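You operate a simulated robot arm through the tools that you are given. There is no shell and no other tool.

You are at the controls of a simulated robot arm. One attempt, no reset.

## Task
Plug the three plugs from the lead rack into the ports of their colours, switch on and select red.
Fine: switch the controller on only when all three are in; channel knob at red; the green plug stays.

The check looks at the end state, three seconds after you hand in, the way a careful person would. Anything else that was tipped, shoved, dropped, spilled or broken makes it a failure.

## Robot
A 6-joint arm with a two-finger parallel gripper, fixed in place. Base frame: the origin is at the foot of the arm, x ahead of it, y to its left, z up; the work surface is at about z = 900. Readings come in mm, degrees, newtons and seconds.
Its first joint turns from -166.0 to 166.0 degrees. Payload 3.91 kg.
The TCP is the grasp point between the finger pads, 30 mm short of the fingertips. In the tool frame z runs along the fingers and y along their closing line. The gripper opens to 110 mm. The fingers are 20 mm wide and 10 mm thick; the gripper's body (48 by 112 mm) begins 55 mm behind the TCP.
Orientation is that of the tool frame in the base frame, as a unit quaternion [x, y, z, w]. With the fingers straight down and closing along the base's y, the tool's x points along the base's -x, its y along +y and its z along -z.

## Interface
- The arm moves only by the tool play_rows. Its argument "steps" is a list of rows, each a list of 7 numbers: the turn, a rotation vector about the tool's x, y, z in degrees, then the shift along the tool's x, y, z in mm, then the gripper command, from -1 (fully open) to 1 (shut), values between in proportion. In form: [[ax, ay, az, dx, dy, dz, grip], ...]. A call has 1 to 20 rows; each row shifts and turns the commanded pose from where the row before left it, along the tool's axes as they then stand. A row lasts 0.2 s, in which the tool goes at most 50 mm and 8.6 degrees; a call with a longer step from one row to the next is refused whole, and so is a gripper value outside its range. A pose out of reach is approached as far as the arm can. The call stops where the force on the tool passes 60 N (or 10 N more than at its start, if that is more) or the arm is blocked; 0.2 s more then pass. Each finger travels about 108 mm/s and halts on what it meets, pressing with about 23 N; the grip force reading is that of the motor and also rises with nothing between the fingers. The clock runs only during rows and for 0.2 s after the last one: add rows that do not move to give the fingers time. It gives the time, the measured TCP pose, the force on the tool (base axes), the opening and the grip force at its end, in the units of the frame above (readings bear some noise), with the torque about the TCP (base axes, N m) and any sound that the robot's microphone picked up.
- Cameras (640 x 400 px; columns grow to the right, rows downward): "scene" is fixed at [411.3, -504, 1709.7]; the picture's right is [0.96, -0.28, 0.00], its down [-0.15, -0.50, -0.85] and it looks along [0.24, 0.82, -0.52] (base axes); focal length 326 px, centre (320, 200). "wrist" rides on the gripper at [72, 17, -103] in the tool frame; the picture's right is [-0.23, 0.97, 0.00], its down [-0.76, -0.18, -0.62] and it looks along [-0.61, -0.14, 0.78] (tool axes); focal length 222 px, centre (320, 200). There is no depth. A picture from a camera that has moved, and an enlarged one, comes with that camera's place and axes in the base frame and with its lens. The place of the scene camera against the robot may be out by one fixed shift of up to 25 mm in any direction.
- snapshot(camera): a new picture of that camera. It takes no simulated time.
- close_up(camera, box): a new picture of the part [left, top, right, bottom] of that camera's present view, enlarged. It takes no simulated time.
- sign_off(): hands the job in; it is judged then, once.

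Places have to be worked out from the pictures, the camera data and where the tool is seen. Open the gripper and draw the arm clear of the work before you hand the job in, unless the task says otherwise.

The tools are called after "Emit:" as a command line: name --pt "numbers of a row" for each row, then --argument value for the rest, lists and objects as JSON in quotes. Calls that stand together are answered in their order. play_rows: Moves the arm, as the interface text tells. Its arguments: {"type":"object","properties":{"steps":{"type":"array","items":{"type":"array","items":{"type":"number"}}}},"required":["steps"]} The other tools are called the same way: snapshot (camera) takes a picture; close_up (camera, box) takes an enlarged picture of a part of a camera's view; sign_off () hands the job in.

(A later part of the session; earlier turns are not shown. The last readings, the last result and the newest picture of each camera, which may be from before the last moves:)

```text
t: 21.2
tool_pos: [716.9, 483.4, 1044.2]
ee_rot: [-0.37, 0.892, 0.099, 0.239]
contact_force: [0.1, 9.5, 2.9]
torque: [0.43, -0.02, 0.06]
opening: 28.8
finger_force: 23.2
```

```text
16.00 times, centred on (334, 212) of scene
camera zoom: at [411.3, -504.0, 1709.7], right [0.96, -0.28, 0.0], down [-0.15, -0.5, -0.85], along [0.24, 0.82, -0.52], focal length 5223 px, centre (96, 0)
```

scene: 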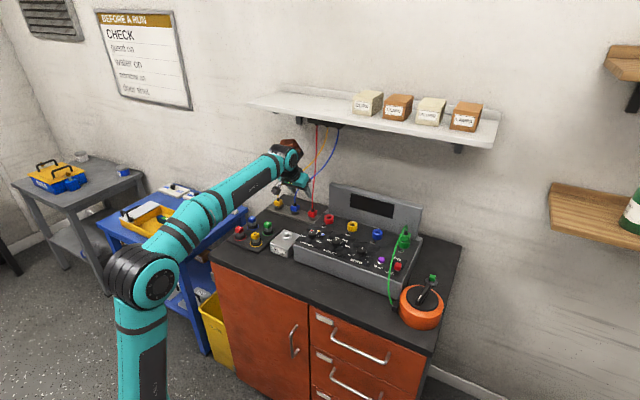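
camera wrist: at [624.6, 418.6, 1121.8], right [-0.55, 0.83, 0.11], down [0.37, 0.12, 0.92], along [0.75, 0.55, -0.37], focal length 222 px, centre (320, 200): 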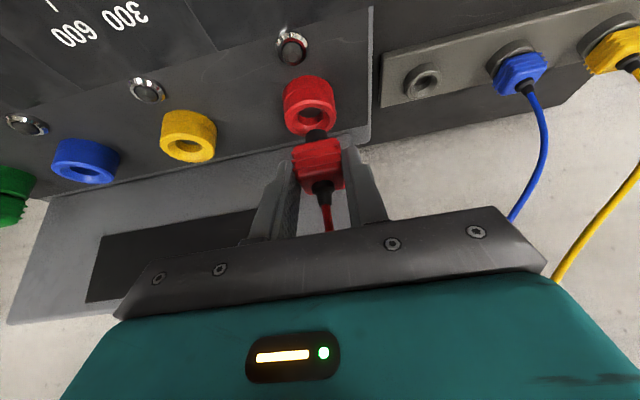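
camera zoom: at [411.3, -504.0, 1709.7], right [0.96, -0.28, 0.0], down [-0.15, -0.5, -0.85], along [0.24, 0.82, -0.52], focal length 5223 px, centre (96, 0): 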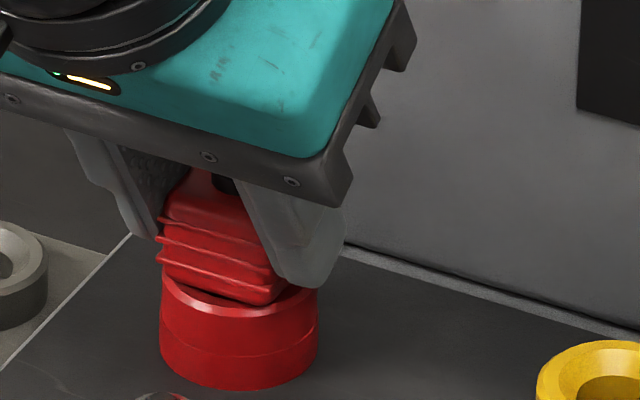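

Side force of 9.5 N along +y: the pin rubs one wall. I ease the plug about 1 mm in +y and re-read the force.

Emit:
play_rows --pt "0 0 0 -0.6 0.7 0.35 1" --pt "0 0 0 0 0 0 1"

```text
t: 21.8
tool_pos: [718.6, 483.7, 1044.3]
ee_rot: [-0.37, 0.892, 0.099, 0.239]
contact_force: [-3.8, 2.8, 2.0]
torque: [0.18, 0.14, 0.02]
opening: 28.9
finger_force: 22.9
```

Remaining force is toward -u; I shift 0.5 mm more that way and continue downward.

Emit:
play_rows --pt "0 0 0 0 0.5 0 1" --pt "0 0 0 0.5 0 0.87 1" --pt "0 0 0 0.5 0 0.87 1" --pt "0 0 0 0 0 0 1"

Emit:
close_up --camera "scene" --box '[322, 205, 346, 220]'

Emit:
close_up --camera "wrist" --box '[270, 90, 370, 165]'

```text
t: 22.8
tool_pos: [717.5, 484.3, 1044.1]
ee_rot: [-0.37, 0.892, 0.1, 0.239]
contact_force: [0.9, -0.2, 18.5]
torque: [0.18, -0.23, 0.01]
opening: 29.0
finger_force: 23.2
```

```text
16.00 times, centred on (334, 212) of scene
camera zoom: at [411.3, -504.0, 1709.7], right [0.96, -0.28, 0.0], down [-0.15, -0.5, -0.85], along [0.24, 0.82, -0.52], focal length 5223 px, centre (96, 0)
```

zoom: 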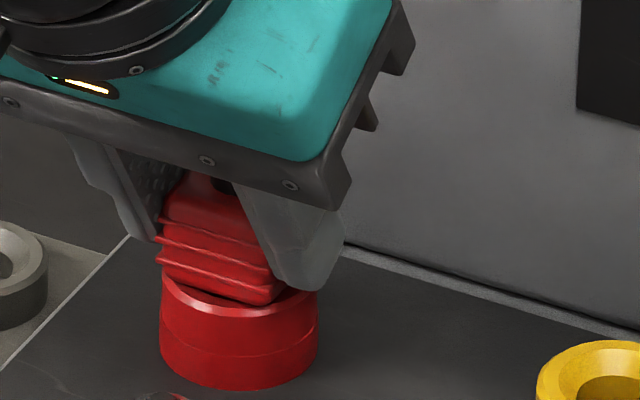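

```text
5.33 times, centred on (320, 128) of wrist
camera zoom: at [624.1, 413.9, 1096.5], right [-0.55, 0.83, 0.11], down [0.37, 0.12, 0.92], along [0.75, 0.55, -0.37], focal length 1185 px, centre (320, 587)
```

zoom: 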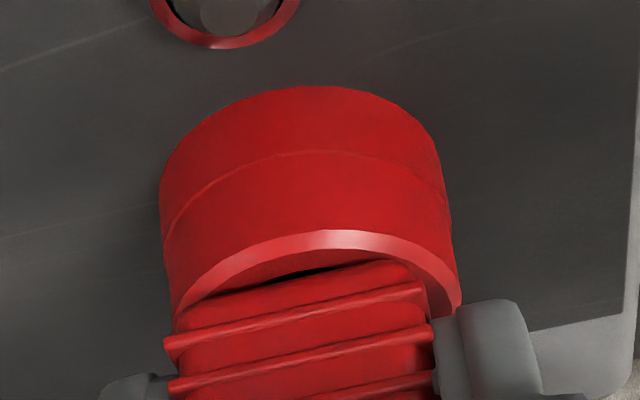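

Now 18.5 N upward: it has either bottomed or is catching. I compare with the same framing as when the plug sat in the rack.

Emit:
close_up --camera "wrist" --box '[240, 90, 400, 220]'

Emit:
close_up --camera "scene" --box '[390, 225, 414, 255]'

```text
3.08 times, centred on (320, 155) of wrist
camera zoom: at [624.1, 413.9, 1096.5], right [-0.55, 0.83, 0.11], down [0.37, 0.12, 0.92], along [0.75, 0.55, -0.37], focal length 684 px, centre (320, 338)
```

zoom: 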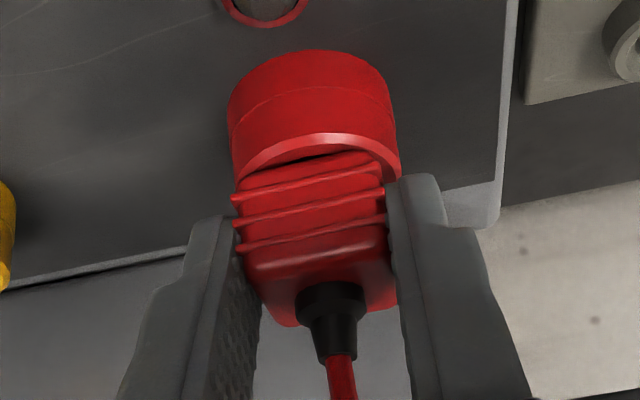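

```text
13.33 times, centred on (402, 240) of scene
camera zoom: at [411.3, -504.0, 1709.7], right [0.96, -0.28, 0.0], down [-0.15, -0.5, -0.85], along [0.24, 0.82, -0.52], focal length 4353 px, centre (-773, -333)
```

zoom: 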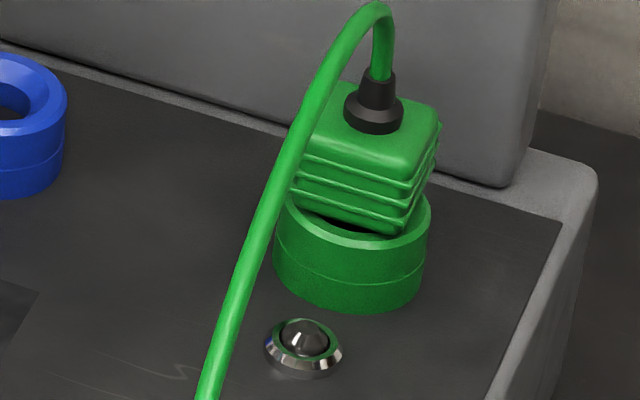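

The seating depth matches the green plug in its port and the load is purely vertical, so the red plug has bottomed. I open the fingers and back out along the finger axis.

Emit:
play_rows --pt "0 0 0 0 0 0 0.5" --pt "0 0 0 0 0 0 0.2" --pt "0 0 0 0 0 0 -0.1" --pt "0 0 0 0 0 0 -0.1" --pt "0 0 0 0 0 -20 -0.1" --pt "0 0 0 0 0 -30 -0.1" --pt "0 0 0 0 0 -40 -0.1" --pt "0 0 0 0 0 0 -0.1"

Emit:
snapshot --camera "wrist"

Emit:
close_up --camera "scene" --box '[300, 110, 440, 260]'

Emit:
close_up --camera "scene" --box '[322, 205, 346, 220]'

```text
t: 24.6
tool_pos: [686.1, 450.1, 1120.4]
ee_rot: [-0.37, 0.892, 0.099, 0.239]
contact_force: [0.4, 0.1, 0.4]
torque: [0.02, 0.0, 0.01]
opening: 60.8
finger_force: 0.1
```

```text
taken
camera wrist: at [593.5, 381.0, 1173.2], right [-0.55, 0.83, 0.11], down [0.37, 0.12, 0.92], along [0.75, 0.55, -0.37], focal length 222 px, centre (320, 200)
```

wrist: 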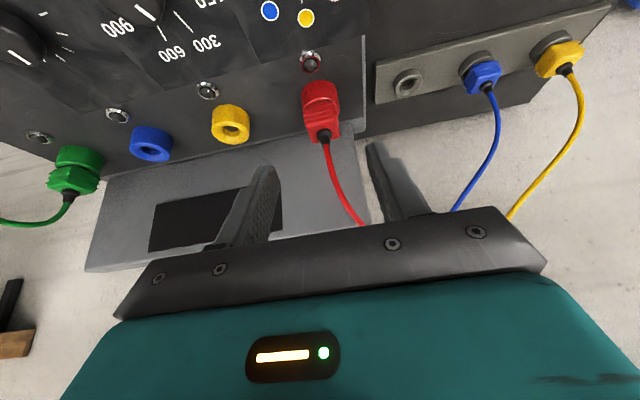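

```text
2.67 times, centred on (370, 185) of scene
camera zoom: at [411.3, -504.0, 1709.7], right [0.96, -0.28, 0.0], down [-0.15, -0.5, -0.85], along [0.24, 0.82, -0.52], focal length 870 px, centre (187, 240)
```

zoom: 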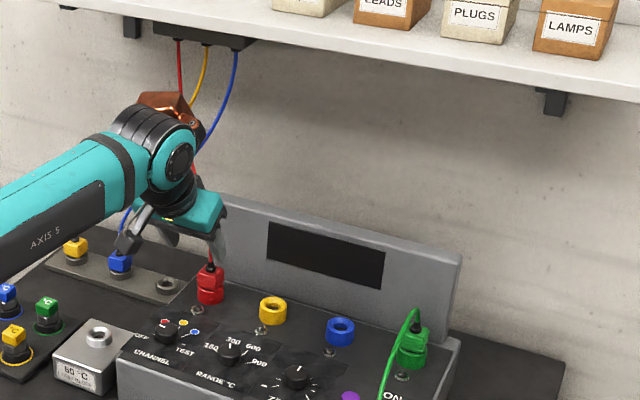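

```text
16.00 times, centred on (334, 212) of scene
camera zoom: at [411.3, -504.0, 1709.7], right [0.96, -0.28, 0.0], down [-0.15, -0.5, -0.85], along [0.24, 0.82, -0.52], focal length 5223 px, centre (96, 0)
```

zoom: 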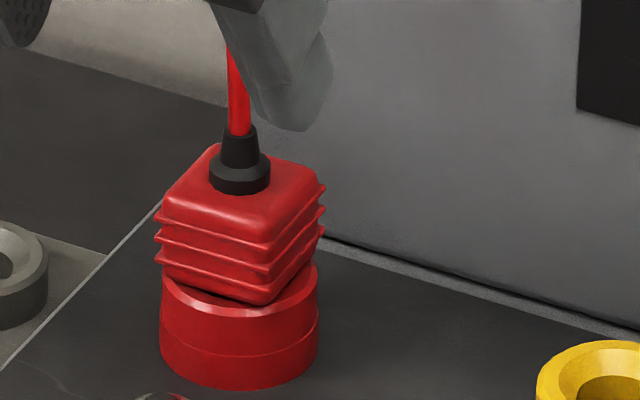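

The red plug stays seated. Next is blue (so that yellow can follow without crossing it); I move left and then to the approach line for the blue plug.

Emit:
play_rows --pt "0 0 0 0 42.3 0 -0.1" --pt "0 0 0 0 42.3 0 -0.1" --pt "0 0 0 0 42.3 0 -0.1" --pt "0 0 0 0 42.3 0 -0.1" --pt "0 0 0 0 42.3 0 -0.1" --pt "0 0 0 -15.3 0 40.5 -0.1" --pt "0 0 0 -15.3 0 40.5 -0.1" --pt "0 0 0 0 0 0 -0.1"

Emit:
snapshot --camera "wrist"

Emit:
close_up --camera "wrist" --box '[260, 90, 380, 190]'

Emit:
close_up --camera "scene" --box '[250, 110, 360, 240]'

```text
t: 26.4
tool_pos: [583.6, 648.8, 1064.8]
ee_rot: [-0.37, 0.892, 0.101, 0.24]
contact_force: [-0.2, -0.4, 0.1]
torque: [-0.01, -0.02, 0.02]
opening: 60.6
finger_force: 0.1
```

```text
taken
camera wrist: at [490.8, 579.3, 1117.7], right [-0.55, 0.83, 0.11], down [0.37, 0.12, 0.92], along [0.75, 0.55, -0.37], focal length 222 px, centre (320, 200)
```

wrist: 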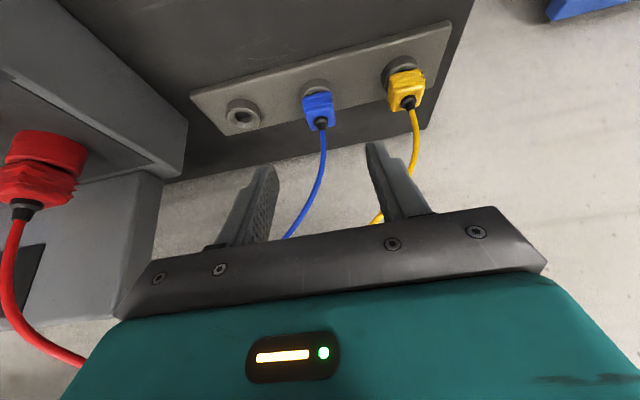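

```text
4.00 times, centred on (320, 140) of wrist
camera zoom: at [490.8, 579.3, 1117.7], right [-0.55, 0.83, 0.11], down [0.37, 0.12, 0.92], along [0.75, 0.55, -0.37], focal length 888 px, centre (320, 440)
```

zoom: 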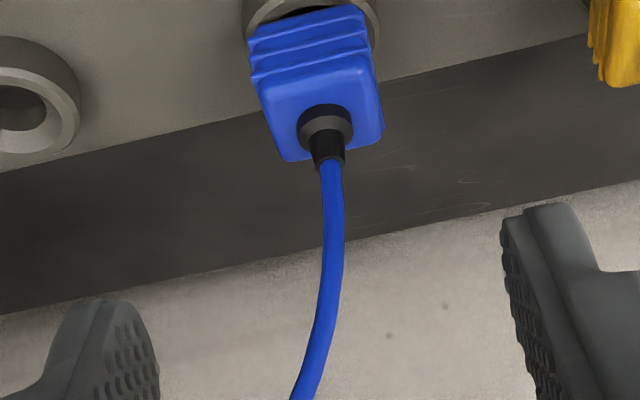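

```text
3.08 times, centred on (305, 175) of scene
camera zoom: at [411.3, -504.0, 1709.7], right [0.96, -0.28, 0.0], down [-0.15, -0.5, -0.85], along [0.24, 0.82, -0.52], focal length 1004 px, centre (366, 277)
```

zoom: 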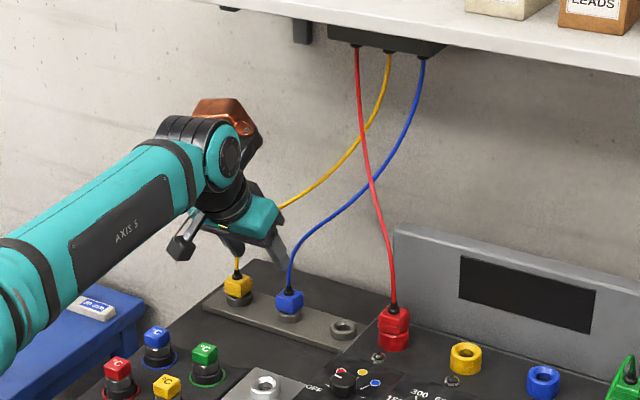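

Blue is aligned within 1 mm and its cable passes behind the gripper. I advance 120 mm along the finger axis and check before closing.

Emit:
play_rows --pt "0 0 0 0 0.6 30 -0.1" --pt "0 0 0 0 0 30 -0.1" --pt "0 0 0 0 0 30 -0.1" --pt "0 0 0 0 0 15 -0.1" --pt "0 0 0 0 0 15 -0.1" --pt "0 0 0 0 0 0 -0.1"

Emit:
close_up --camera "wrist" --box '[240, 90, 400, 220]'

Emit:
close_up --camera "scene" --box '[250, 110, 360, 240]'

```text
t: 27.8
tool_pos: [625.5, 690.6, 961.4]
ee_rot: [-0.371, 0.892, 0.098, 0.24]
contact_force: [0.1, 0.1, -0.3]
torque: [-0.01, 0.01, -0.01]
opening: 60.6
finger_force: 0.1
```

```text
3.08 times, centred on (320, 155) of wrist
camera zoom: at [532.6, 622.6, 1014.1], right [-0.55, 0.83, 0.11], down [0.37, 0.12, 0.92], along [0.75, 0.55, -0.37], focal length 684 px, centre (320, 338)
```

zoom: 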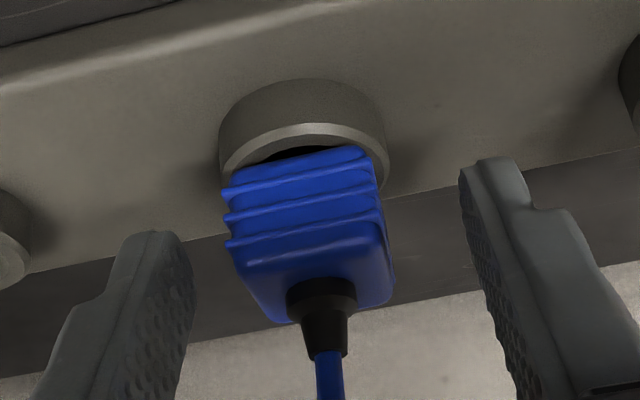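

```text
3.08 times, centred on (305, 175) of scene
camera zoom: at [411.3, -504.0, 1709.7], right [0.96, -0.28, 0.0], down [-0.15, -0.5, -0.85], along [0.24, 0.82, -0.52], focal length 1004 px, centre (366, 277)
```

zoom: 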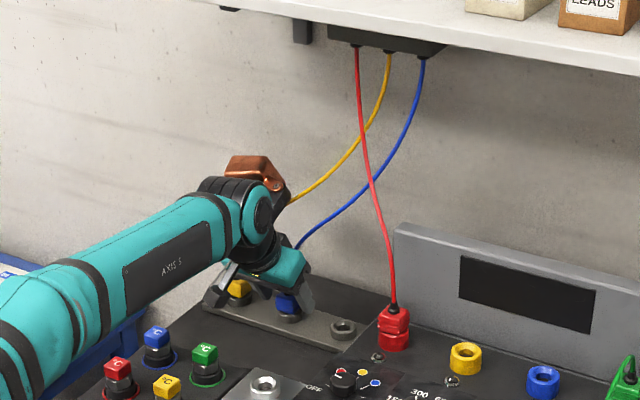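

Collar appears at the same spot as in the red grasp, so the alignment is right. Close on the blue plug.

Emit:
play_rows --pt "0 0 0 0 0 0 0.3" --pt "0 0 0 0 0 0 0.6" --pt "0 0 0 0 0 0 1" --pt "0 0 0 0 0 0 1"

Emit:
close_up --camera "wrist" --box '[240, 90, 400, 220]'

```text
t: 28.8
tool_pos: [626.0, 691.2, 961.2]
ee_rot: [-0.369, 0.893, 0.098, 0.239]
contact_force: [-0.5, -0.7, 0.2]
torque: [0.04, 0.0, -0.01]
opening: 29.3
finger_force: 22.6
```

```text
3.08 times, centred on (320, 155) of wrist
camera zoom: at [532.5, 622.4, 1014.3], right [-0.55, 0.83, 0.11], down [0.37, 0.12, 0.92], along [0.75, 0.55, -0.37], focal length 684 px, centre (320, 338)
```

zoom: 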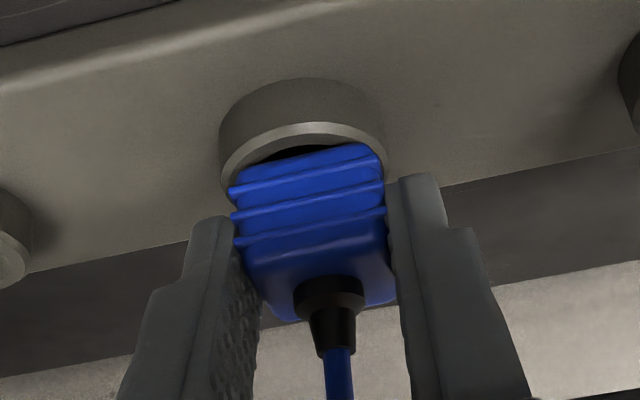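

Same grasp as with red. I lift it out by 30 mm and then up and back, watching the force and the cables.

Emit:
play_rows --pt "0 0 0 -2.5 0 -4.33 1" --pt "0 0 0 -2.5 0 -4.33 1" --pt "0 0 0 -2.5 0 -4.33 1" --pt "0 0 0 -2.5 0 -4.33 1" --pt "0 0 0 -2.5 0 -4.33 1" --pt "0 0 0 -2.5 0 -4.33 1" --pt "0 0 0 -15 0 -26 1" --pt "0 0 0 -15 0 -26 1" --pt "0 0 0 -15 0 -26 1" --pt "0 0 0 -15 0 -26 1" --pt "0 0 0 34.6 0 -20 1" --pt "0 0 0 34.6 0 -20 1" --pt "0 0 0 34.6 0 -20 1" --pt "0 0 0 0 0 0 1"

Emit:
close_up --camera "wrist" --box '[240, 90, 400, 220]'

Emit:
close_up --camera "scene" --box '[250, 110, 360, 240]'

```text
t: 31.8
tool_pos: [540.5, 605.7, 1113.4]
ee_rot: [-0.371, 0.892, 0.1, 0.24]
contact_force: [-0.8, 0.4, -0.4]
torque: [-0.03, 0.02, 0.0]
opening: 29.1
finger_force: 23.3
```

```text
3.08 times, centred on (320, 155) of wrist
camera zoom: at [446.9, 536.9, 1166.3], right [-0.55, 0.83, 0.11], down [0.37, 0.12, 0.92], along [0.75, 0.55, -0.37], focal length 684 px, centre (320, 338)
```

zoom: 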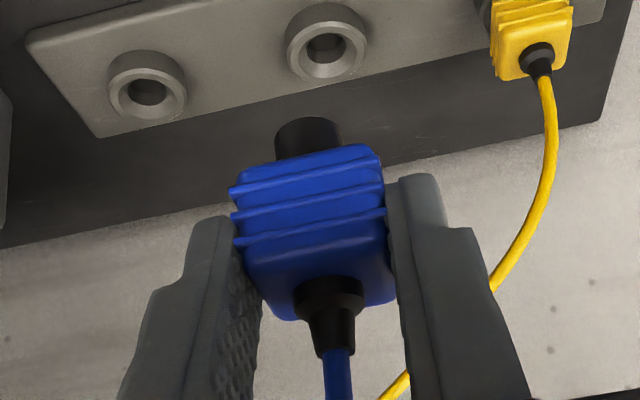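

```text
3.08 times, centred on (305, 175) of scene
camera zoom: at [411.3, -504.0, 1709.7], right [0.96, -0.28, 0.0], down [-0.15, -0.5, -0.85], along [0.24, 0.82, -0.52], focal length 1004 px, centre (366, 277)
```

zoom: 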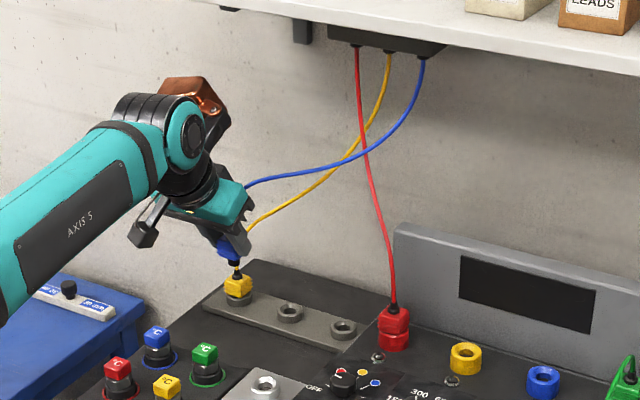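

Blue is free with no load. I travel right in front of everything, pausing halfway to check for cable drag.

Emit:
play_rows --pt "0 0 0 0 -45 0 1" --pt "0 0 0 0 -45 0 1" --pt "0 0 0 0 -45 0 1" --pt "0 0 0 0 -45 0 1" --pt "0 0 0 0 -45 0 1"

Emit:
close_up --camera "scene" --box '[270, 110, 430, 260]'

Emit:
snapshot --camera "wrist"

```text
t: 33.0
tool_pos: [699.0, 448.4, 1112.0]
ee_rot: [-0.37, 0.892, 0.1, 0.239]
contact_force: [0.2, -0.4, -0.1]
torque: [-0.05, -0.02, -0.02]
opening: 28.9
finger_force: 23.1
```

```text
2.67 times, centred on (350, 185) of scene
camera zoom: at [411.3, -504.0, 1709.7], right [0.96, -0.28, 0.0], down [-0.15, -0.5, -0.85], along [0.24, 0.82, -0.52], focal length 870 px, centre (240, 240)
```

zoom: 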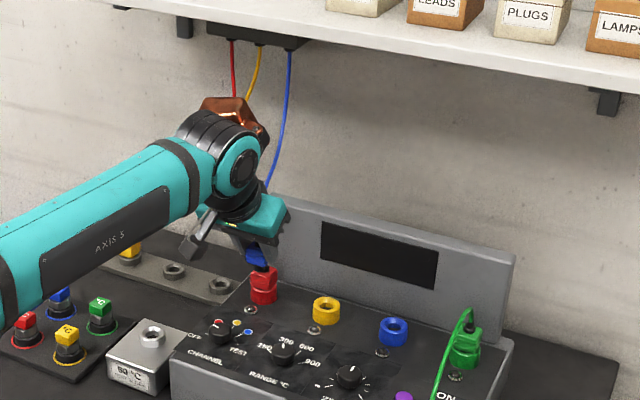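

```text
taken
camera wrist: at [606.1, 377.7, 1165.4], right [-0.55, 0.83, 0.11], down [0.37, 0.12, 0.92], along [0.75, 0.55, -0.37], focal length 222 px, centre (320, 200)
```

wrist: 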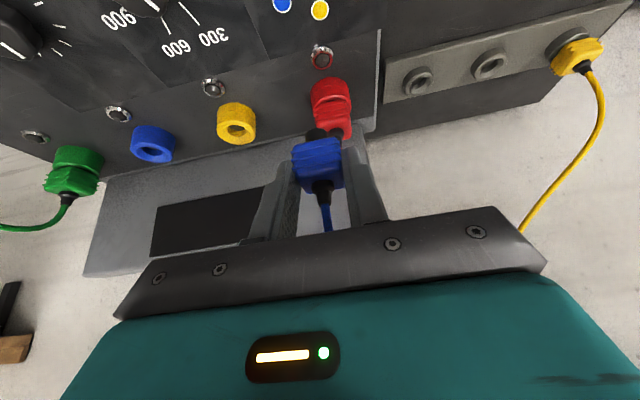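

No drag. I continue to above the blue port, stopping about 10 mm over it for alignment.

Emit:
play_rows --pt "0 0 0 0 -46.6 0 1" --pt "0 0 0 0 -46.6 0 1" --pt "0 0 0 0 -46.6 0 1" --pt "0 0 0 0 -46.6 0 1" --pt "0 0 0 -5.3 0 29.6 1" --pt "0 0 0 -5.3 0 29.6 1" --pt "0 0 0 0 0 0 1"

Emit:
close_up --camera "wrist" --box '[280, 95, 350, 145]'

Emit:
close_up --camera "scene" --box '[365, 220, 389, 235]'

Emit:
close_up --camera "scene" --box '[270, 110, 430, 260]'

```text
t: 34.6
tool_pos: [858.5, 341.6, 1064.7]
ee_rot: [-0.37, 0.892, 0.099, 0.24]
contact_force: [-0.3, 0.3, -0.1]
torque: [0.02, 0.0, 0.02]
opening: 28.9
finger_force: 22.7
```

```text
8.00 times, centred on (315, 120) of wrist
camera zoom: at [764.9, 273.6, 1117.8], right [-0.55, 0.83, 0.11], down [0.37, 0.12, 0.92], along [0.75, 0.55, -0.37], focal length 1777 px, centre (360, 840)
```

zoom: 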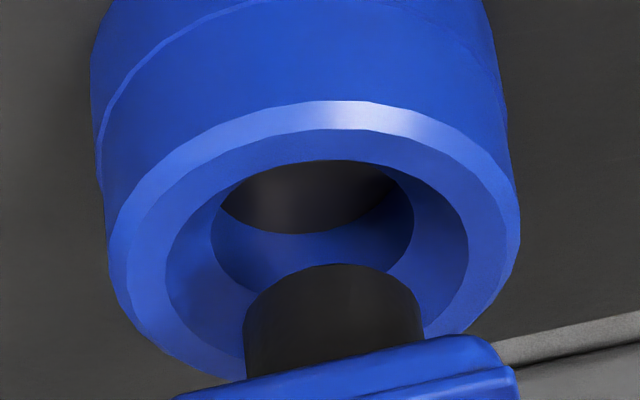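

```text
16.00 times, centred on (377, 228) of scene
camera zoom: at [411.3, -504.0, 1709.7], right [0.96, -0.28, 0.0], down [-0.15, -0.5, -0.85], along [0.24, 0.82, -0.52], focal length 5223 px, centre (-592, -240)
```

zoom: 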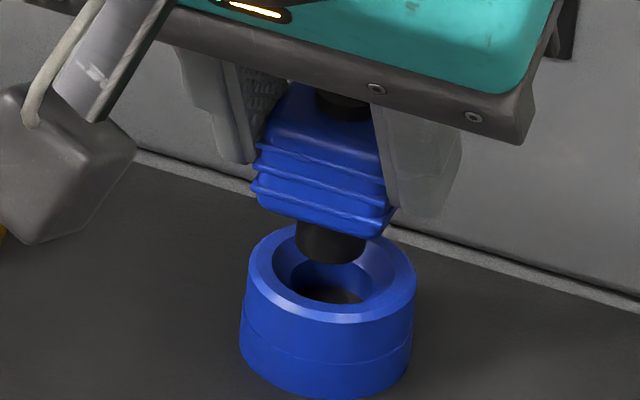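

```text
2.67 times, centred on (350, 185) of scene
camera zoom: at [411.3, -504.0, 1709.7], right [0.96, -0.28, 0.0], down [-0.15, -0.5, -0.85], along [0.24, 0.82, -0.52], focal length 870 px, centre (240, 240)
```

zoom: 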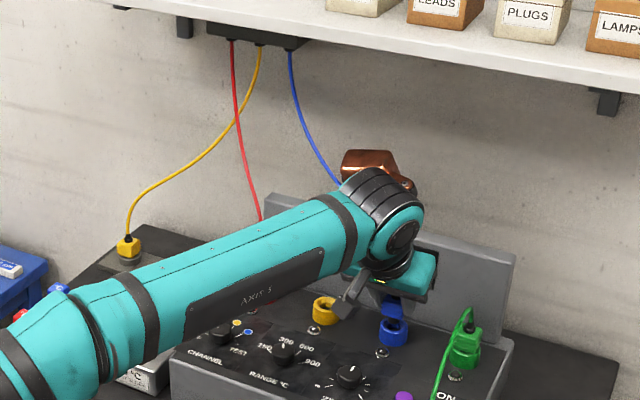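

Blue pin is within about 1 mm of the hole axis. I make a half-millimetre trim and lower it stepwise.

Emit:
play_rows --pt "0 0 0 0.52 0.5 -0.3 1" --pt "0 0 0 2 0 3.46 1" --pt "0 0 0 2 0 3.46 1" --pt "0 0 0 1 0 1.73 1" --pt "0 0 0 1 0 1.73 1" --pt "0 0 0 1 0 1.73 1" --pt "0 0 0 0 0 0 1"

Emit:
close_up --camera "scene" --box '[365, 220, 389, 235]'

```text
t: 36.2
tool_pos: [858.3, 343.5, 1051.4]
ee_rot: [-0.37, 0.892, 0.099, 0.24]
contact_force: [1.9, -0.1, -0.4]
torque: [-0.04, -0.07, -0.02]
opening: 28.7
finger_force: 22.9
```

```text
16.00 times, centred on (377, 228) of scene
camera zoom: at [411.3, -504.0, 1709.7], right [0.96, -0.28, 0.0], down [-0.15, -0.5, -0.85], along [0.24, 0.82, -0.52], focal length 5223 px, centre (-592, -240)
```

zoom: 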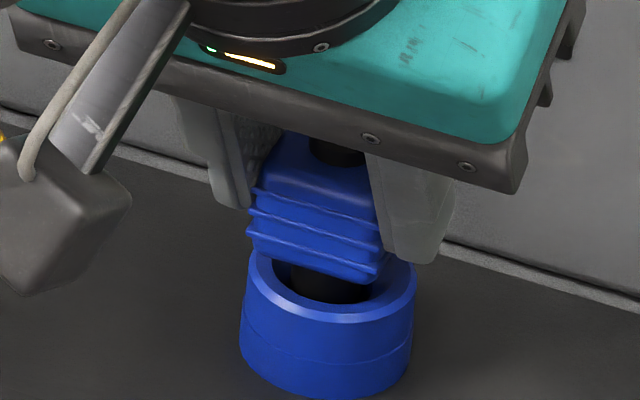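

Pin is entering freely. I continue in 1.5 mm steps, reading the force.

Emit:
play_rows --pt "0 0 0 0.75 0 1.3 1" --pt "0 0 0 0.75 0 1.3 1" --pt "0 0 0 0.75 0 1.3 1" --pt "0 0 0 0 0 0 1"

```text
t: 37.2
tool_pos: [858.1, 343.9, 1046.6]
ee_rot: [-0.369, 0.893, 0.099, 0.24]
contact_force: [2.8, -0.9, -0.3]
torque: [-0.06, -0.12, -0.03]
opening: 28.8
finger_force: 22.8
```

Only a small side force of about 3 N; I trim 0.3 mm with it and go on down.

Emit:
play_rows --pt "0 0 0 -0.2 -0.4 0.1 1" --pt "0 0 0 0.5 0 0.87 1" --pt "0 0 0 0.5 0 0.87 1" --pt "0 0 0 0.5 0 0.87 1" --pt "0 0 0 0 0 0 1"

Emit:
close_up --camera "scene" --box '[365, 220, 389, 235]'

```text
t: 38.4
tool_pos: [858.5, 343.2, 1044.9]
ee_rot: [-0.37, 0.892, 0.099, 0.239]
contact_force: [1.0, 2.2, 6.4]
torque: [0.14, -0.16, 0.01]
opening: 28.9
finger_force: 23.4
```

```text
16.00 times, centred on (377, 228) of scene
camera zoom: at [411.3, -504.0, 1709.7], right [0.96, -0.28, 0.0], down [-0.15, -0.5, -0.85], along [0.24, 0.82, -0.52], focal length 5223 px, centre (-592, -240)
```

zoom: 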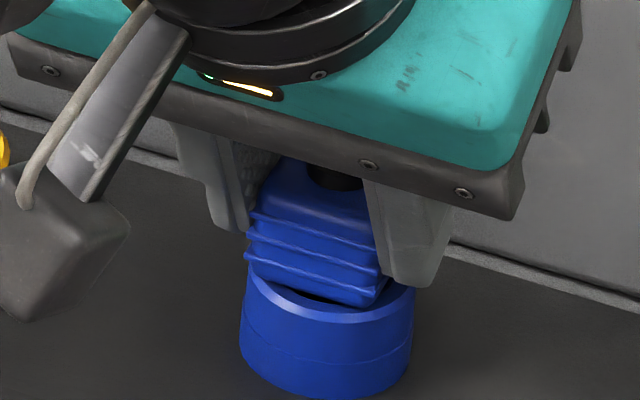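

It is touching bottom (6 N up). One more millimetre to be sure it is seated.

Emit:
play_rows --pt "0 0 0 0.4 0 0.7 1" --pt "0 0 0 0.4 0 0.7 1" --pt "0 0 0 0 0 0 1"

Emit:
close_up --camera "wrist" --box '[240, 90, 400, 220]'

```text
t: 39.2
tool_pos: [858.4, 342.6, 1043.6]
ee_rot: [-0.37, 0.892, 0.1, 0.24]
contact_force: [-0.8, 2.0, 19.3]
torque: [0.29, -0.17, 0.0]
opening: 28.9
finger_force: 23.0
```

```text
3.08 times, centred on (320, 155) of wrist
camera zoom: at [764.9, 274.0, 1096.8], right [-0.55, 0.83, 0.11], down [0.37, 0.12, 0.92], along [0.75, 0.55, -0.37], focal length 684 px, centre (320, 338)
```

zoom: 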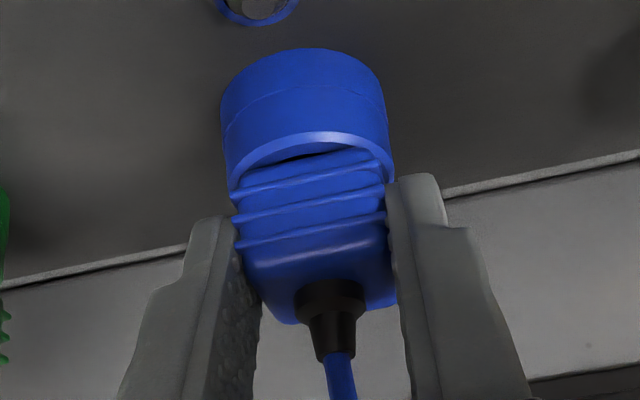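

Seated at the same height as red (19 N). Release and back out.

Emit:
play_rows --pt "0 0 0 0 0 0 0.5" --pt "0 0 0 0 0 0 0.2" --pt "0 0 0 0 0 0 -0.1" --pt "0 0 0 0 0 0 -0.1" --pt "0 0 0 0 0 -20 -0.1" --pt "0 0 0 0 0 -30 -0.1" --pt "0 0 0 0 0 -40 -0.1" --pt "0 0 0 0 0 0 -0.1"

Emit:
snapshot --camera "wrist"

Emit:
close_up --camera "scene" --box '[300, 110, 440, 260]'

Emit:
close_up --camera "scene" --box '[365, 220, 389, 235]'

```text
t: 41.0
tool_pos: [825.0, 310.9, 1121.8]
ee_rot: [-0.37, 0.892, 0.099, 0.239]
contact_force: [0.0, -0.1, 0.4]
torque: [0.01, -0.01, -0.02]
opening: 60.2
finger_force: 0.0
```

```text
taken
camera wrist: at [732.4, 241.5, 1175.0], right [-0.55, 0.83, 0.11], down [0.37, 0.12, 0.92], along [0.75, 0.55, -0.37], focal length 222 px, centre (320, 200)
```

wrist: 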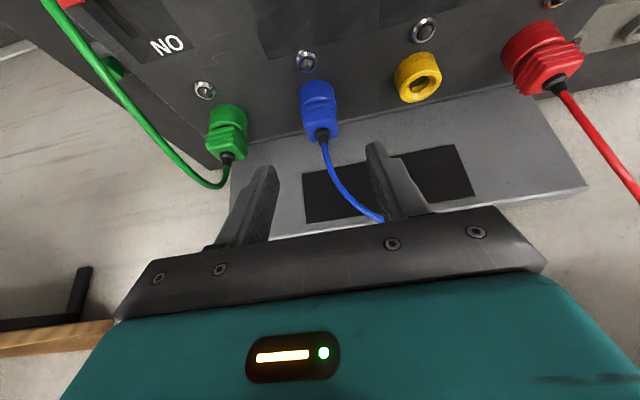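

```text
2.67 times, centred on (370, 185) of scene
camera zoom: at [411.3, -504.0, 1709.7], right [0.96, -0.28, 0.0], down [-0.15, -0.5, -0.85], along [0.24, 0.82, -0.52], focal length 870 px, centre (187, 240)
```

zoom: 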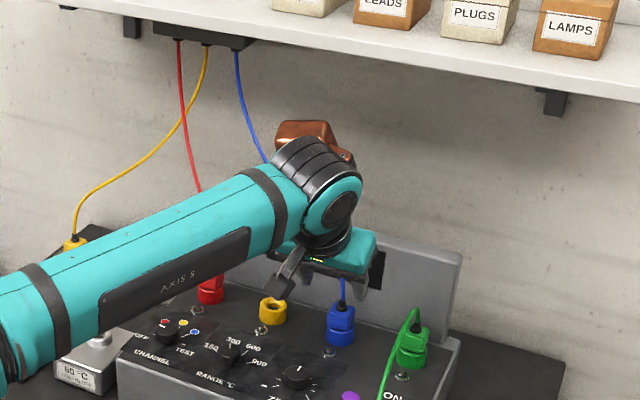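

```text
16.00 times, centred on (377, 228) of scene
camera zoom: at [411.3, -504.0, 1709.7], right [0.96, -0.28, 0.0], down [-0.15, -0.5, -0.85], along [0.24, 0.82, -0.52], focal length 5223 px, centre (-592, -240)
```

zoom: 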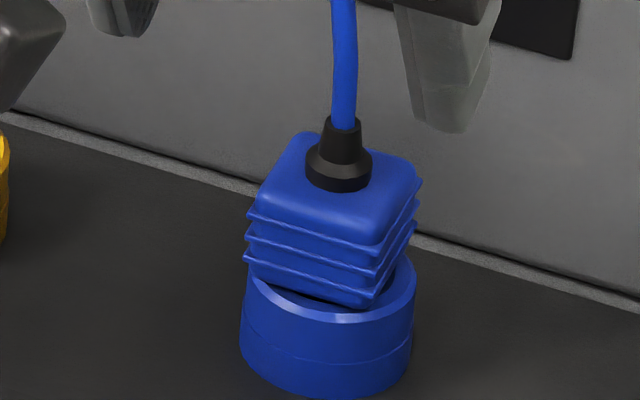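

Blue is seated and stays. Now travel back left to the approach line of the yellow plug.

Emit:
play_rows --pt "0 0 0 0 45.6 0 -0.1" --pt "0 0 0 0 45.6 0 -0.1" --pt "0 0 0 0 45.6 0 -0.1" --pt "0 0 0 0 45.6 0 -0.1" --pt "0 0 0 0 45.6 0 -0.1" --pt "0 0 0 0 45.6 0 -0.1" --pt "0 0 0 0 45.6 0 -0.1" --pt "0 0 0 0 45.6 0 -0.1" --pt "0 0 0 0 45.6 0 -0.1" --pt "0 0 0 0 45.6 0 -0.1" --pt "0 0 0 0 45.6 0 -0.1" --pt "0 0 0 -15.3 0 40.5 -0.1" --pt "0 0 0 -15.3 0 40.5 -0.1" --pt "0 0 0 0 0 0 -0.1"

Emit:
snapshot --camera "wrist"

Emit:
close_up --camera "wrist" --box '[260, 90, 380, 190]'

Emit:
close_up --camera "scene" --box '[220, 110, 360, 240]'

```text
t: 44.0
tool_pos: [517.3, 713.9, 1066.6]
ee_rot: [-0.371, 0.892, 0.099, 0.239]
contact_force: [-0.8, -0.1, -0.6]
torque: [0.03, 0.03, 0.04]
opening: 60.4
finger_force: 0.0
```

```text
taken
camera wrist: at [424.5, 644.7, 1120.3], right [-0.55, 0.83, 0.11], down [0.37, 0.12, 0.92], along [0.75, 0.55, -0.37], focal length 222 px, centre (320, 200)
```

wrist: 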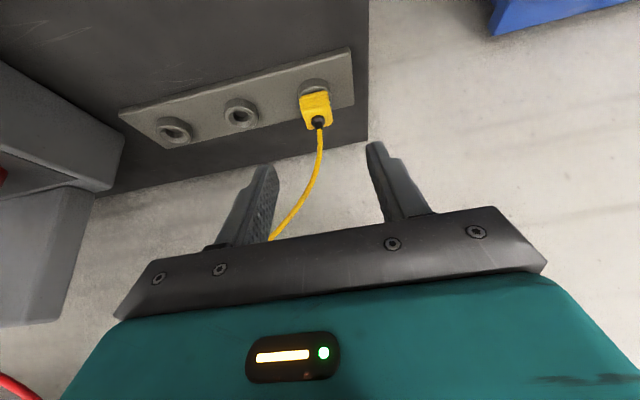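

```text
4.00 times, centred on (320, 140) of wrist
camera zoom: at [424.5, 644.7, 1120.3], right [-0.55, 0.83, 0.11], down [0.37, 0.12, 0.92], along [0.75, 0.55, -0.37], focal length 888 px, centre (320, 440)
```

zoom: 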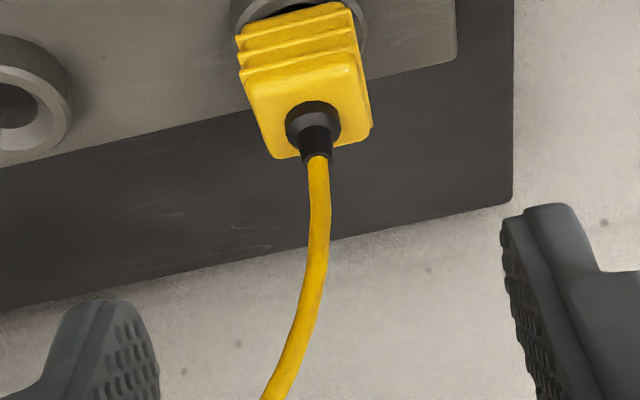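

```text
3.08 times, centred on (290, 175) of scene
camera zoom: at [411.3, -504.0, 1709.7], right [0.96, -0.28, 0.0], down [-0.15, -0.5, -0.85], along [0.24, 0.82, -0.52], focal length 1004 px, centre (412, 277)
```

zoom: 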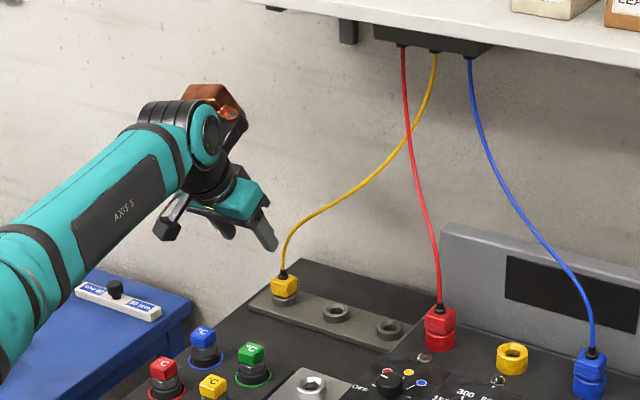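

Yellow appears about 2.4 mm toward +u relative to the blue reference; I trim that and advance 120 mm.

Emit:
play_rows --pt "0 0 0 0 -2.4 30 -0.1" --pt "0 0 0 0 0 30 -0.1" --pt "0 0 0 0 0 30 -0.1" --pt "0 0 0 0 0 15 -0.1" --pt "0 0 0 0 0 15 -0.1" --pt "0 0 0 0 0 0 -0.1"

Emit:
close_up --camera "wrist" --box '[240, 90, 400, 220]'

Emit:
close_up --camera "scene" --box '[220, 110, 360, 240]'

```text
t: 45.4
tool_pos: [564.7, 754.5, 961.2]
ee_rot: [-0.369, 0.892, 0.1, 0.239]
contact_force: [0.2, 1.3, 0.0]
torque: [0.01, 0.01, 0.02]
opening: 60.4
finger_force: 0.1
```

```text
3.08 times, centred on (320, 155) of wrist
camera zoom: at [471.2, 685.6, 1014.6], right [-0.55, 0.83, 0.11], down [0.37, 0.12, 0.92], along [0.75, 0.55, -0.37], focal length 684 px, centre (320, 338)
```

zoom: 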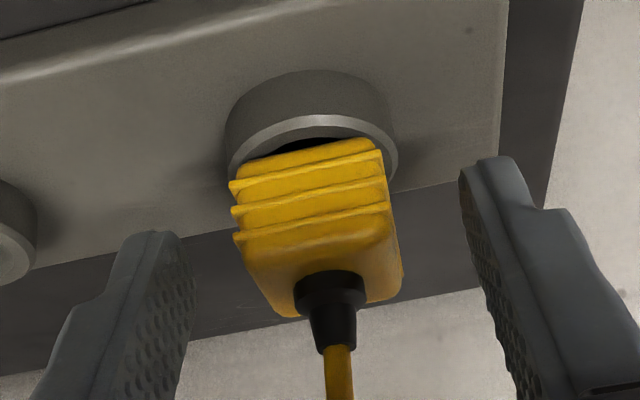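

```text
3.08 times, centred on (290, 175) of scene
camera zoom: at [411.3, -504.0, 1709.7], right [0.96, -0.28, 0.0], down [-0.15, -0.5, -0.85], along [0.24, 0.82, -0.52], focal length 1004 px, centre (412, 277)
```

zoom: 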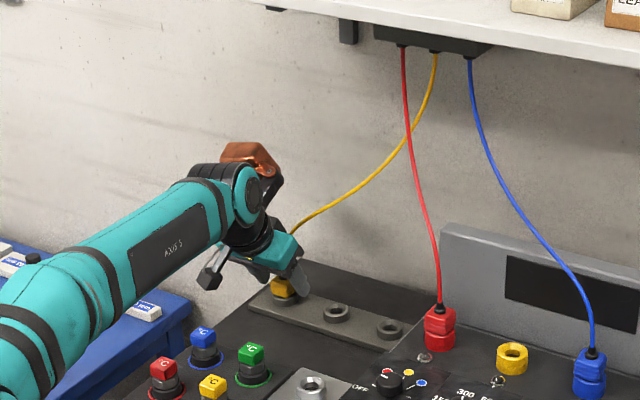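

The collar sits about 2 mm off its reference spot (toward -u and nearer). I trim by that amount and look once more.

Emit:
play_rows --pt "0 0 0 1.8 1.9 -1.0 -0.1" --pt "0 0 0 0 0 0 -0.1"

Emit:
close_up --camera "wrist" --box '[240, 90, 400, 220]'

```text
t: 46.0
tool_pos: [561.8, 755.2, 961.3]
ee_rot: [-0.369, 0.892, 0.099, 0.239]
contact_force: [0.3, 0.5, 0.3]
torque: [0.01, 0.01, -0.02]
opening: 60.5
finger_force: 0.1
```

```text
3.08 times, centred on (320, 155) of wrist
camera zoom: at [467.7, 685.0, 1014.7], right [-0.55, 0.83, 0.11], down [0.37, 0.12, 0.92], along [0.75, 0.55, -0.37], focal length 684 px, centre (320, 338)
```

zoom: 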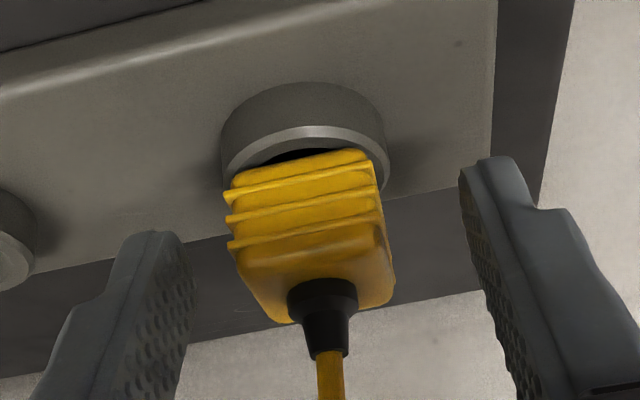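

Now it matches the reference framing. Close and lift 30 mm.

Emit:
play_rows --pt "0 0 0 0 0 0 0.3" --pt "0 0 0 0 0 0 0.6" --pt "0 0 0 0 0 0 1" --pt "0 0 0 0 0 0 1" --pt "0 0 0 -2.5 0 -4.33 1" --pt "0 0 0 -2.5 0 -4.33 1" --pt "0 0 0 -2.5 0 -4.33 1" --pt "0 0 0 -2.5 0 -4.33 1" --pt "0 0 0 -2.5 0 -4.33 1" --pt "0 0 0 -2.5 0 -4.33 1"

Emit:
close_up --camera "wrist" --box '[240, 90, 400, 220]'

```text
t: 48.2
tool_pos: [561.0, 754.1, 990.6]
ee_rot: [-0.37, 0.892, 0.099, 0.239]
contact_force: [-0.1, -0.2, -0.7]
torque: [-0.02, 0.02, -0.01]
opening: 29.1
finger_force: 22.8
```

```text
3.08 times, centred on (320, 155) of wrist
camera zoom: at [468.3, 684.6, 1044.1], right [-0.55, 0.83, 0.11], down [0.37, 0.12, 0.92], along [0.75, 0.55, -0.37], focal length 684 px, centre (320, 338)
```

zoom: 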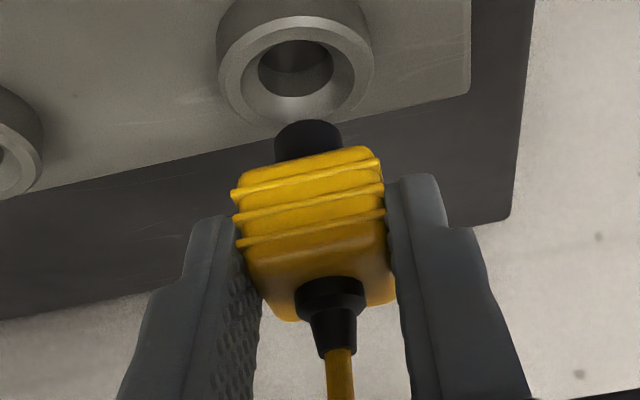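

Yellow is out with an identical grasp. I lift, back off and travel right to in front of the yellow port.

Emit:
play_rows --pt "0 0 0 -15 0 -26 1" --pt "0 0 0 -15 0 -26 1" --pt "0 0 0 -15 0 -26 1" --pt "0 0 0 -15 0 -26 1" --pt "0 0 0 34.6 0 -20 1" --pt "0 0 0 34.6 0 -20 1" --pt "0 0 0 34.6 0 -20 1" --pt "0 0 0 0 -44.6 0 1" --pt "0 0 0 0 -44.6 0 1" --pt "0 0 0 0 -44.6 0 1" --pt "0 0 0 0 -44.6 0 1" --pt "0 0 0 0 -44.6 0 1" --pt "0 0 0 0 -44.6 0 1" --pt "0 0 0 0 -44.6 0 1" --pt "0 0 0 0 -44.6 0 1" --pt "0 0 0 0 -44.6 0 1" --pt "0 0 0 0 0 0 1"

Emit:
close_up --camera "scene" --box '[270, 110, 430, 260]'

Emit:
snapshot --camera "wrist"

```text
t: 51.8
tool_pos: [760.7, 386.9, 1112.0]
ee_rot: [-0.371, 0.892, 0.099, 0.239]
contact_force: [-0.6, 0.2, -0.5]
torque: [0.01, 0.0, -0.04]
opening: 28.7
finger_force: 22.7
```

```text
2.67 times, centred on (350, 185) of scene
camera zoom: at [411.3, -504.0, 1709.7], right [0.96, -0.28, 0.0], down [-0.15, -0.5, -0.85], along [0.24, 0.82, -0.52], focal length 870 px, centre (240, 240)
```

zoom: 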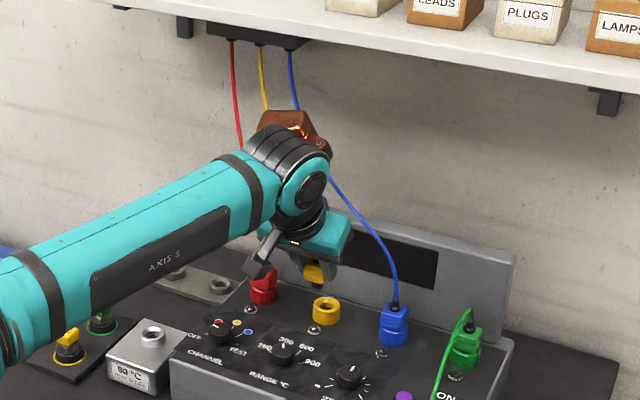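

```text
taken
camera wrist: at [667.2, 316.9, 1164.8], right [-0.55, 0.83, 0.11], down [0.37, 0.12, 0.92], along [0.75, 0.55, -0.37], focal length 222 px, centre (320, 200)
```

wrist: 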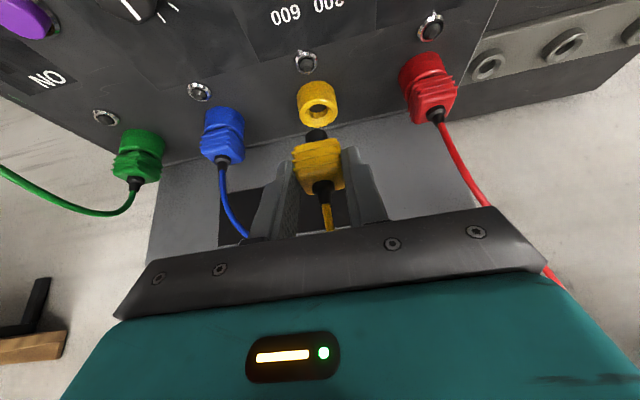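

No drag; the blue cable runs behind the gripper's path. I go forward and down to about 10 mm over the yellow port.

Emit:
play_rows --pt "0 0 0 -5.6 0 29.8 1" --pt "0 0 0 -5.6 0 29.8 1" --pt "0 0 0 0 0 0 1"

Emit:
close_up --camera "wrist" --box '[280, 95, 350, 145]'

Emit:
close_up --camera "scene" --box '[340, 212, 364, 227]'

Emit:
close_up --camera "scene" --box '[270, 110, 430, 260]'

```text
t: 52.6
tool_pos: [788.5, 412.6, 1066.3]
ee_rot: [-0.369, 0.893, 0.099, 0.24]
contact_force: [-0.2, 0.0, -1.7]
torque: [0.0, 0.02, 0.0]
opening: 28.9
finger_force: 23.2
```

```text
8.00 times, centred on (315, 120) of wrist
camera zoom: at [695.5, 344.0, 1119.9], right [-0.55, 0.83, 0.11], down [0.37, 0.12, 0.92], along [0.75, 0.55, -0.37], focal length 1777 px, centre (360, 840)
```

zoom: 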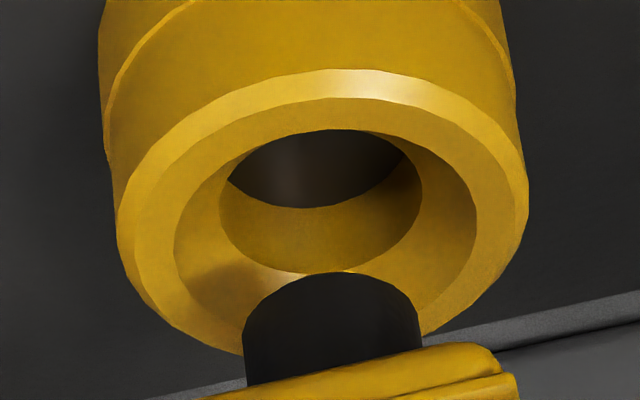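

```text
16.00 times, centred on (352, 220) of scene
camera zoom: at [411.3, -504.0, 1709.7], right [0.96, -0.28, 0.0], down [-0.15, -0.5, -0.85], along [0.24, 0.82, -0.52], focal length 5223 px, centre (-192, -112)
```

zoom: 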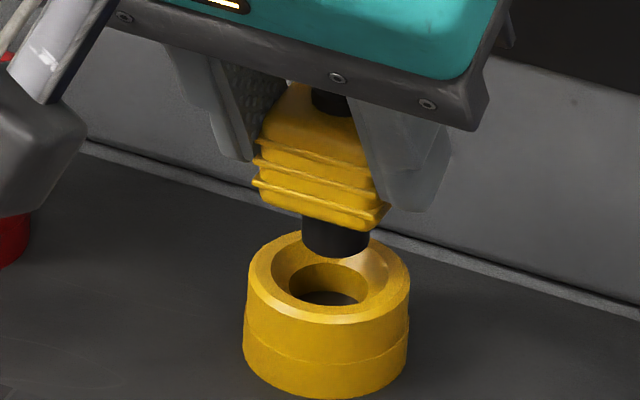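

```text
2.67 times, centred on (350, 185) of scene
camera zoom: at [411.3, -504.0, 1709.7], right [0.96, -0.28, 0.0], down [-0.15, -0.5, -0.85], along [0.24, 0.82, -0.52], focal length 870 px, centre (240, 240)
```

zoom: 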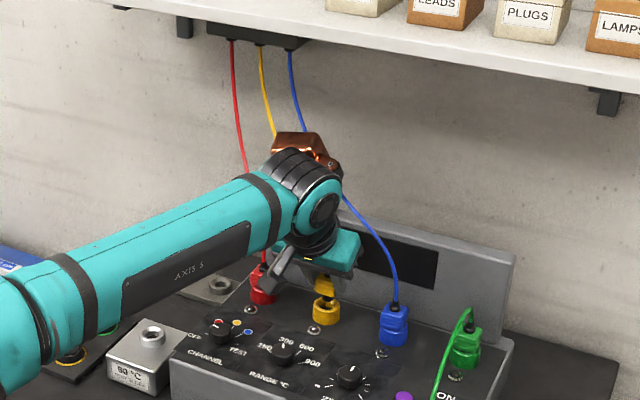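

Yellow pin: about 1.6 mm off in u and n relative to where red and blue went in. I trim and lower.

Emit:
play_rows --pt "0 0 0 1.39 1.6 -0.8 1" --pt "0 0 0 2 0 3.46 1" --pt "0 0 0 2 0 3.46 1" --pt "0 0 0 1 0 1.73 1" --pt "0 0 0 1 0 1.73 1" --pt "0 0 0 1 0 1.73 1" --pt "0 0 0 0 0 0 1"

Emit:
close_up --camera "scene" --box '[340, 212, 364, 227]'

Emit:
close_up --camera "wrist" --box '[280, 95, 350, 145]'

```text
t: 54.2
tool_pos: [785.7, 413.5, 1052.9]
ee_rot: [-0.37, 0.892, 0.099, 0.241]
contact_force: [8.2, 0.3, 12.2]
torque: [0.2, -0.44, -0.06]
opening: 28.9
finger_force: 22.9
```

```text
16.00 times, centred on (352, 220) of scene
camera zoom: at [411.3, -504.0, 1709.7], right [0.96, -0.28, 0.0], down [-0.15, -0.5, -0.85], along [0.24, 0.82, -0.52], focal length 5223 px, centre (-192, -112)
```

zoom: 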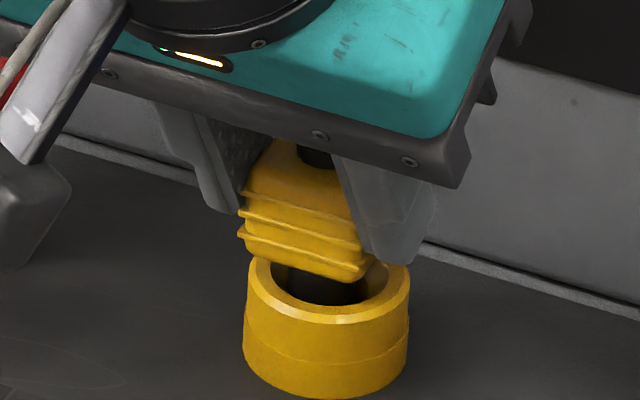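

```text
8.00 times, centred on (315, 120) of wrist
camera zoom: at [692.4, 344.2, 1105.5], right [-0.55, 0.83, 0.11], down [0.37, 0.12, 0.92], along [0.75, 0.55, -0.37], focal length 1777 px, centre (360, 840)
```

zoom: 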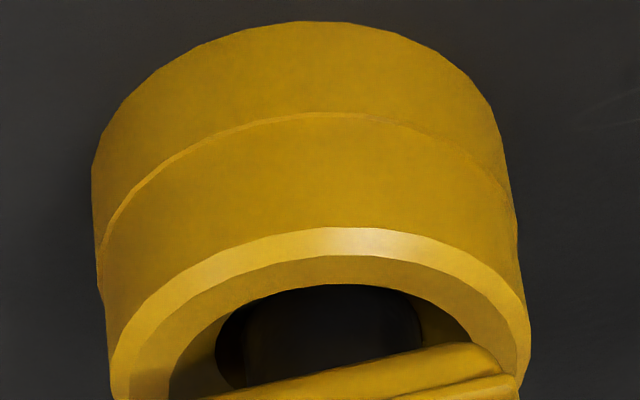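

It touches the funnel's wall, pushed toward +x (12 N up). I raise 1.5 mm and shift about 1 mm in that direction.

Emit:
play_rows --pt "0 0 0 -0.75 0 -1.3 1" --pt "0 0 0 -0.87 -0.8 0.5 1" --pt "0 0 0 0.75 0 1.3 1" --pt "0 0 0 0 0 0 1"

```text
t: 55.2
tool_pos: [787.5, 413.4, 1051.0]
ee_rot: [-0.37, 0.892, 0.099, 0.239]
contact_force: [0.4, 0.1, -0.5]
torque: [-0.01, 0.0, -0.02]
opening: 28.7
finger_force: 22.9
```

Contact is gone at that depth. I continue down in 1 mm steps.

Emit:
play_rows --pt "0 0 0 0.5 0 0.87 1" --pt "0 0 0 0.5 0 0.87 1" --pt "0 0 0 0.5 0 0.87 1" --pt "0 0 0 0.5 0 0.87 1" --pt "0 0 0 0 0 0 1"

```text
t: 56.4
tool_pos: [787.4, 412.8, 1047.5]
ee_rot: [-0.37, 0.892, 0.099, 0.239]
contact_force: [0.4, 0.0, -0.2]
torque: [0.04, 0.0, 0.01]
opening: 28.8
finger_force: 22.8
```

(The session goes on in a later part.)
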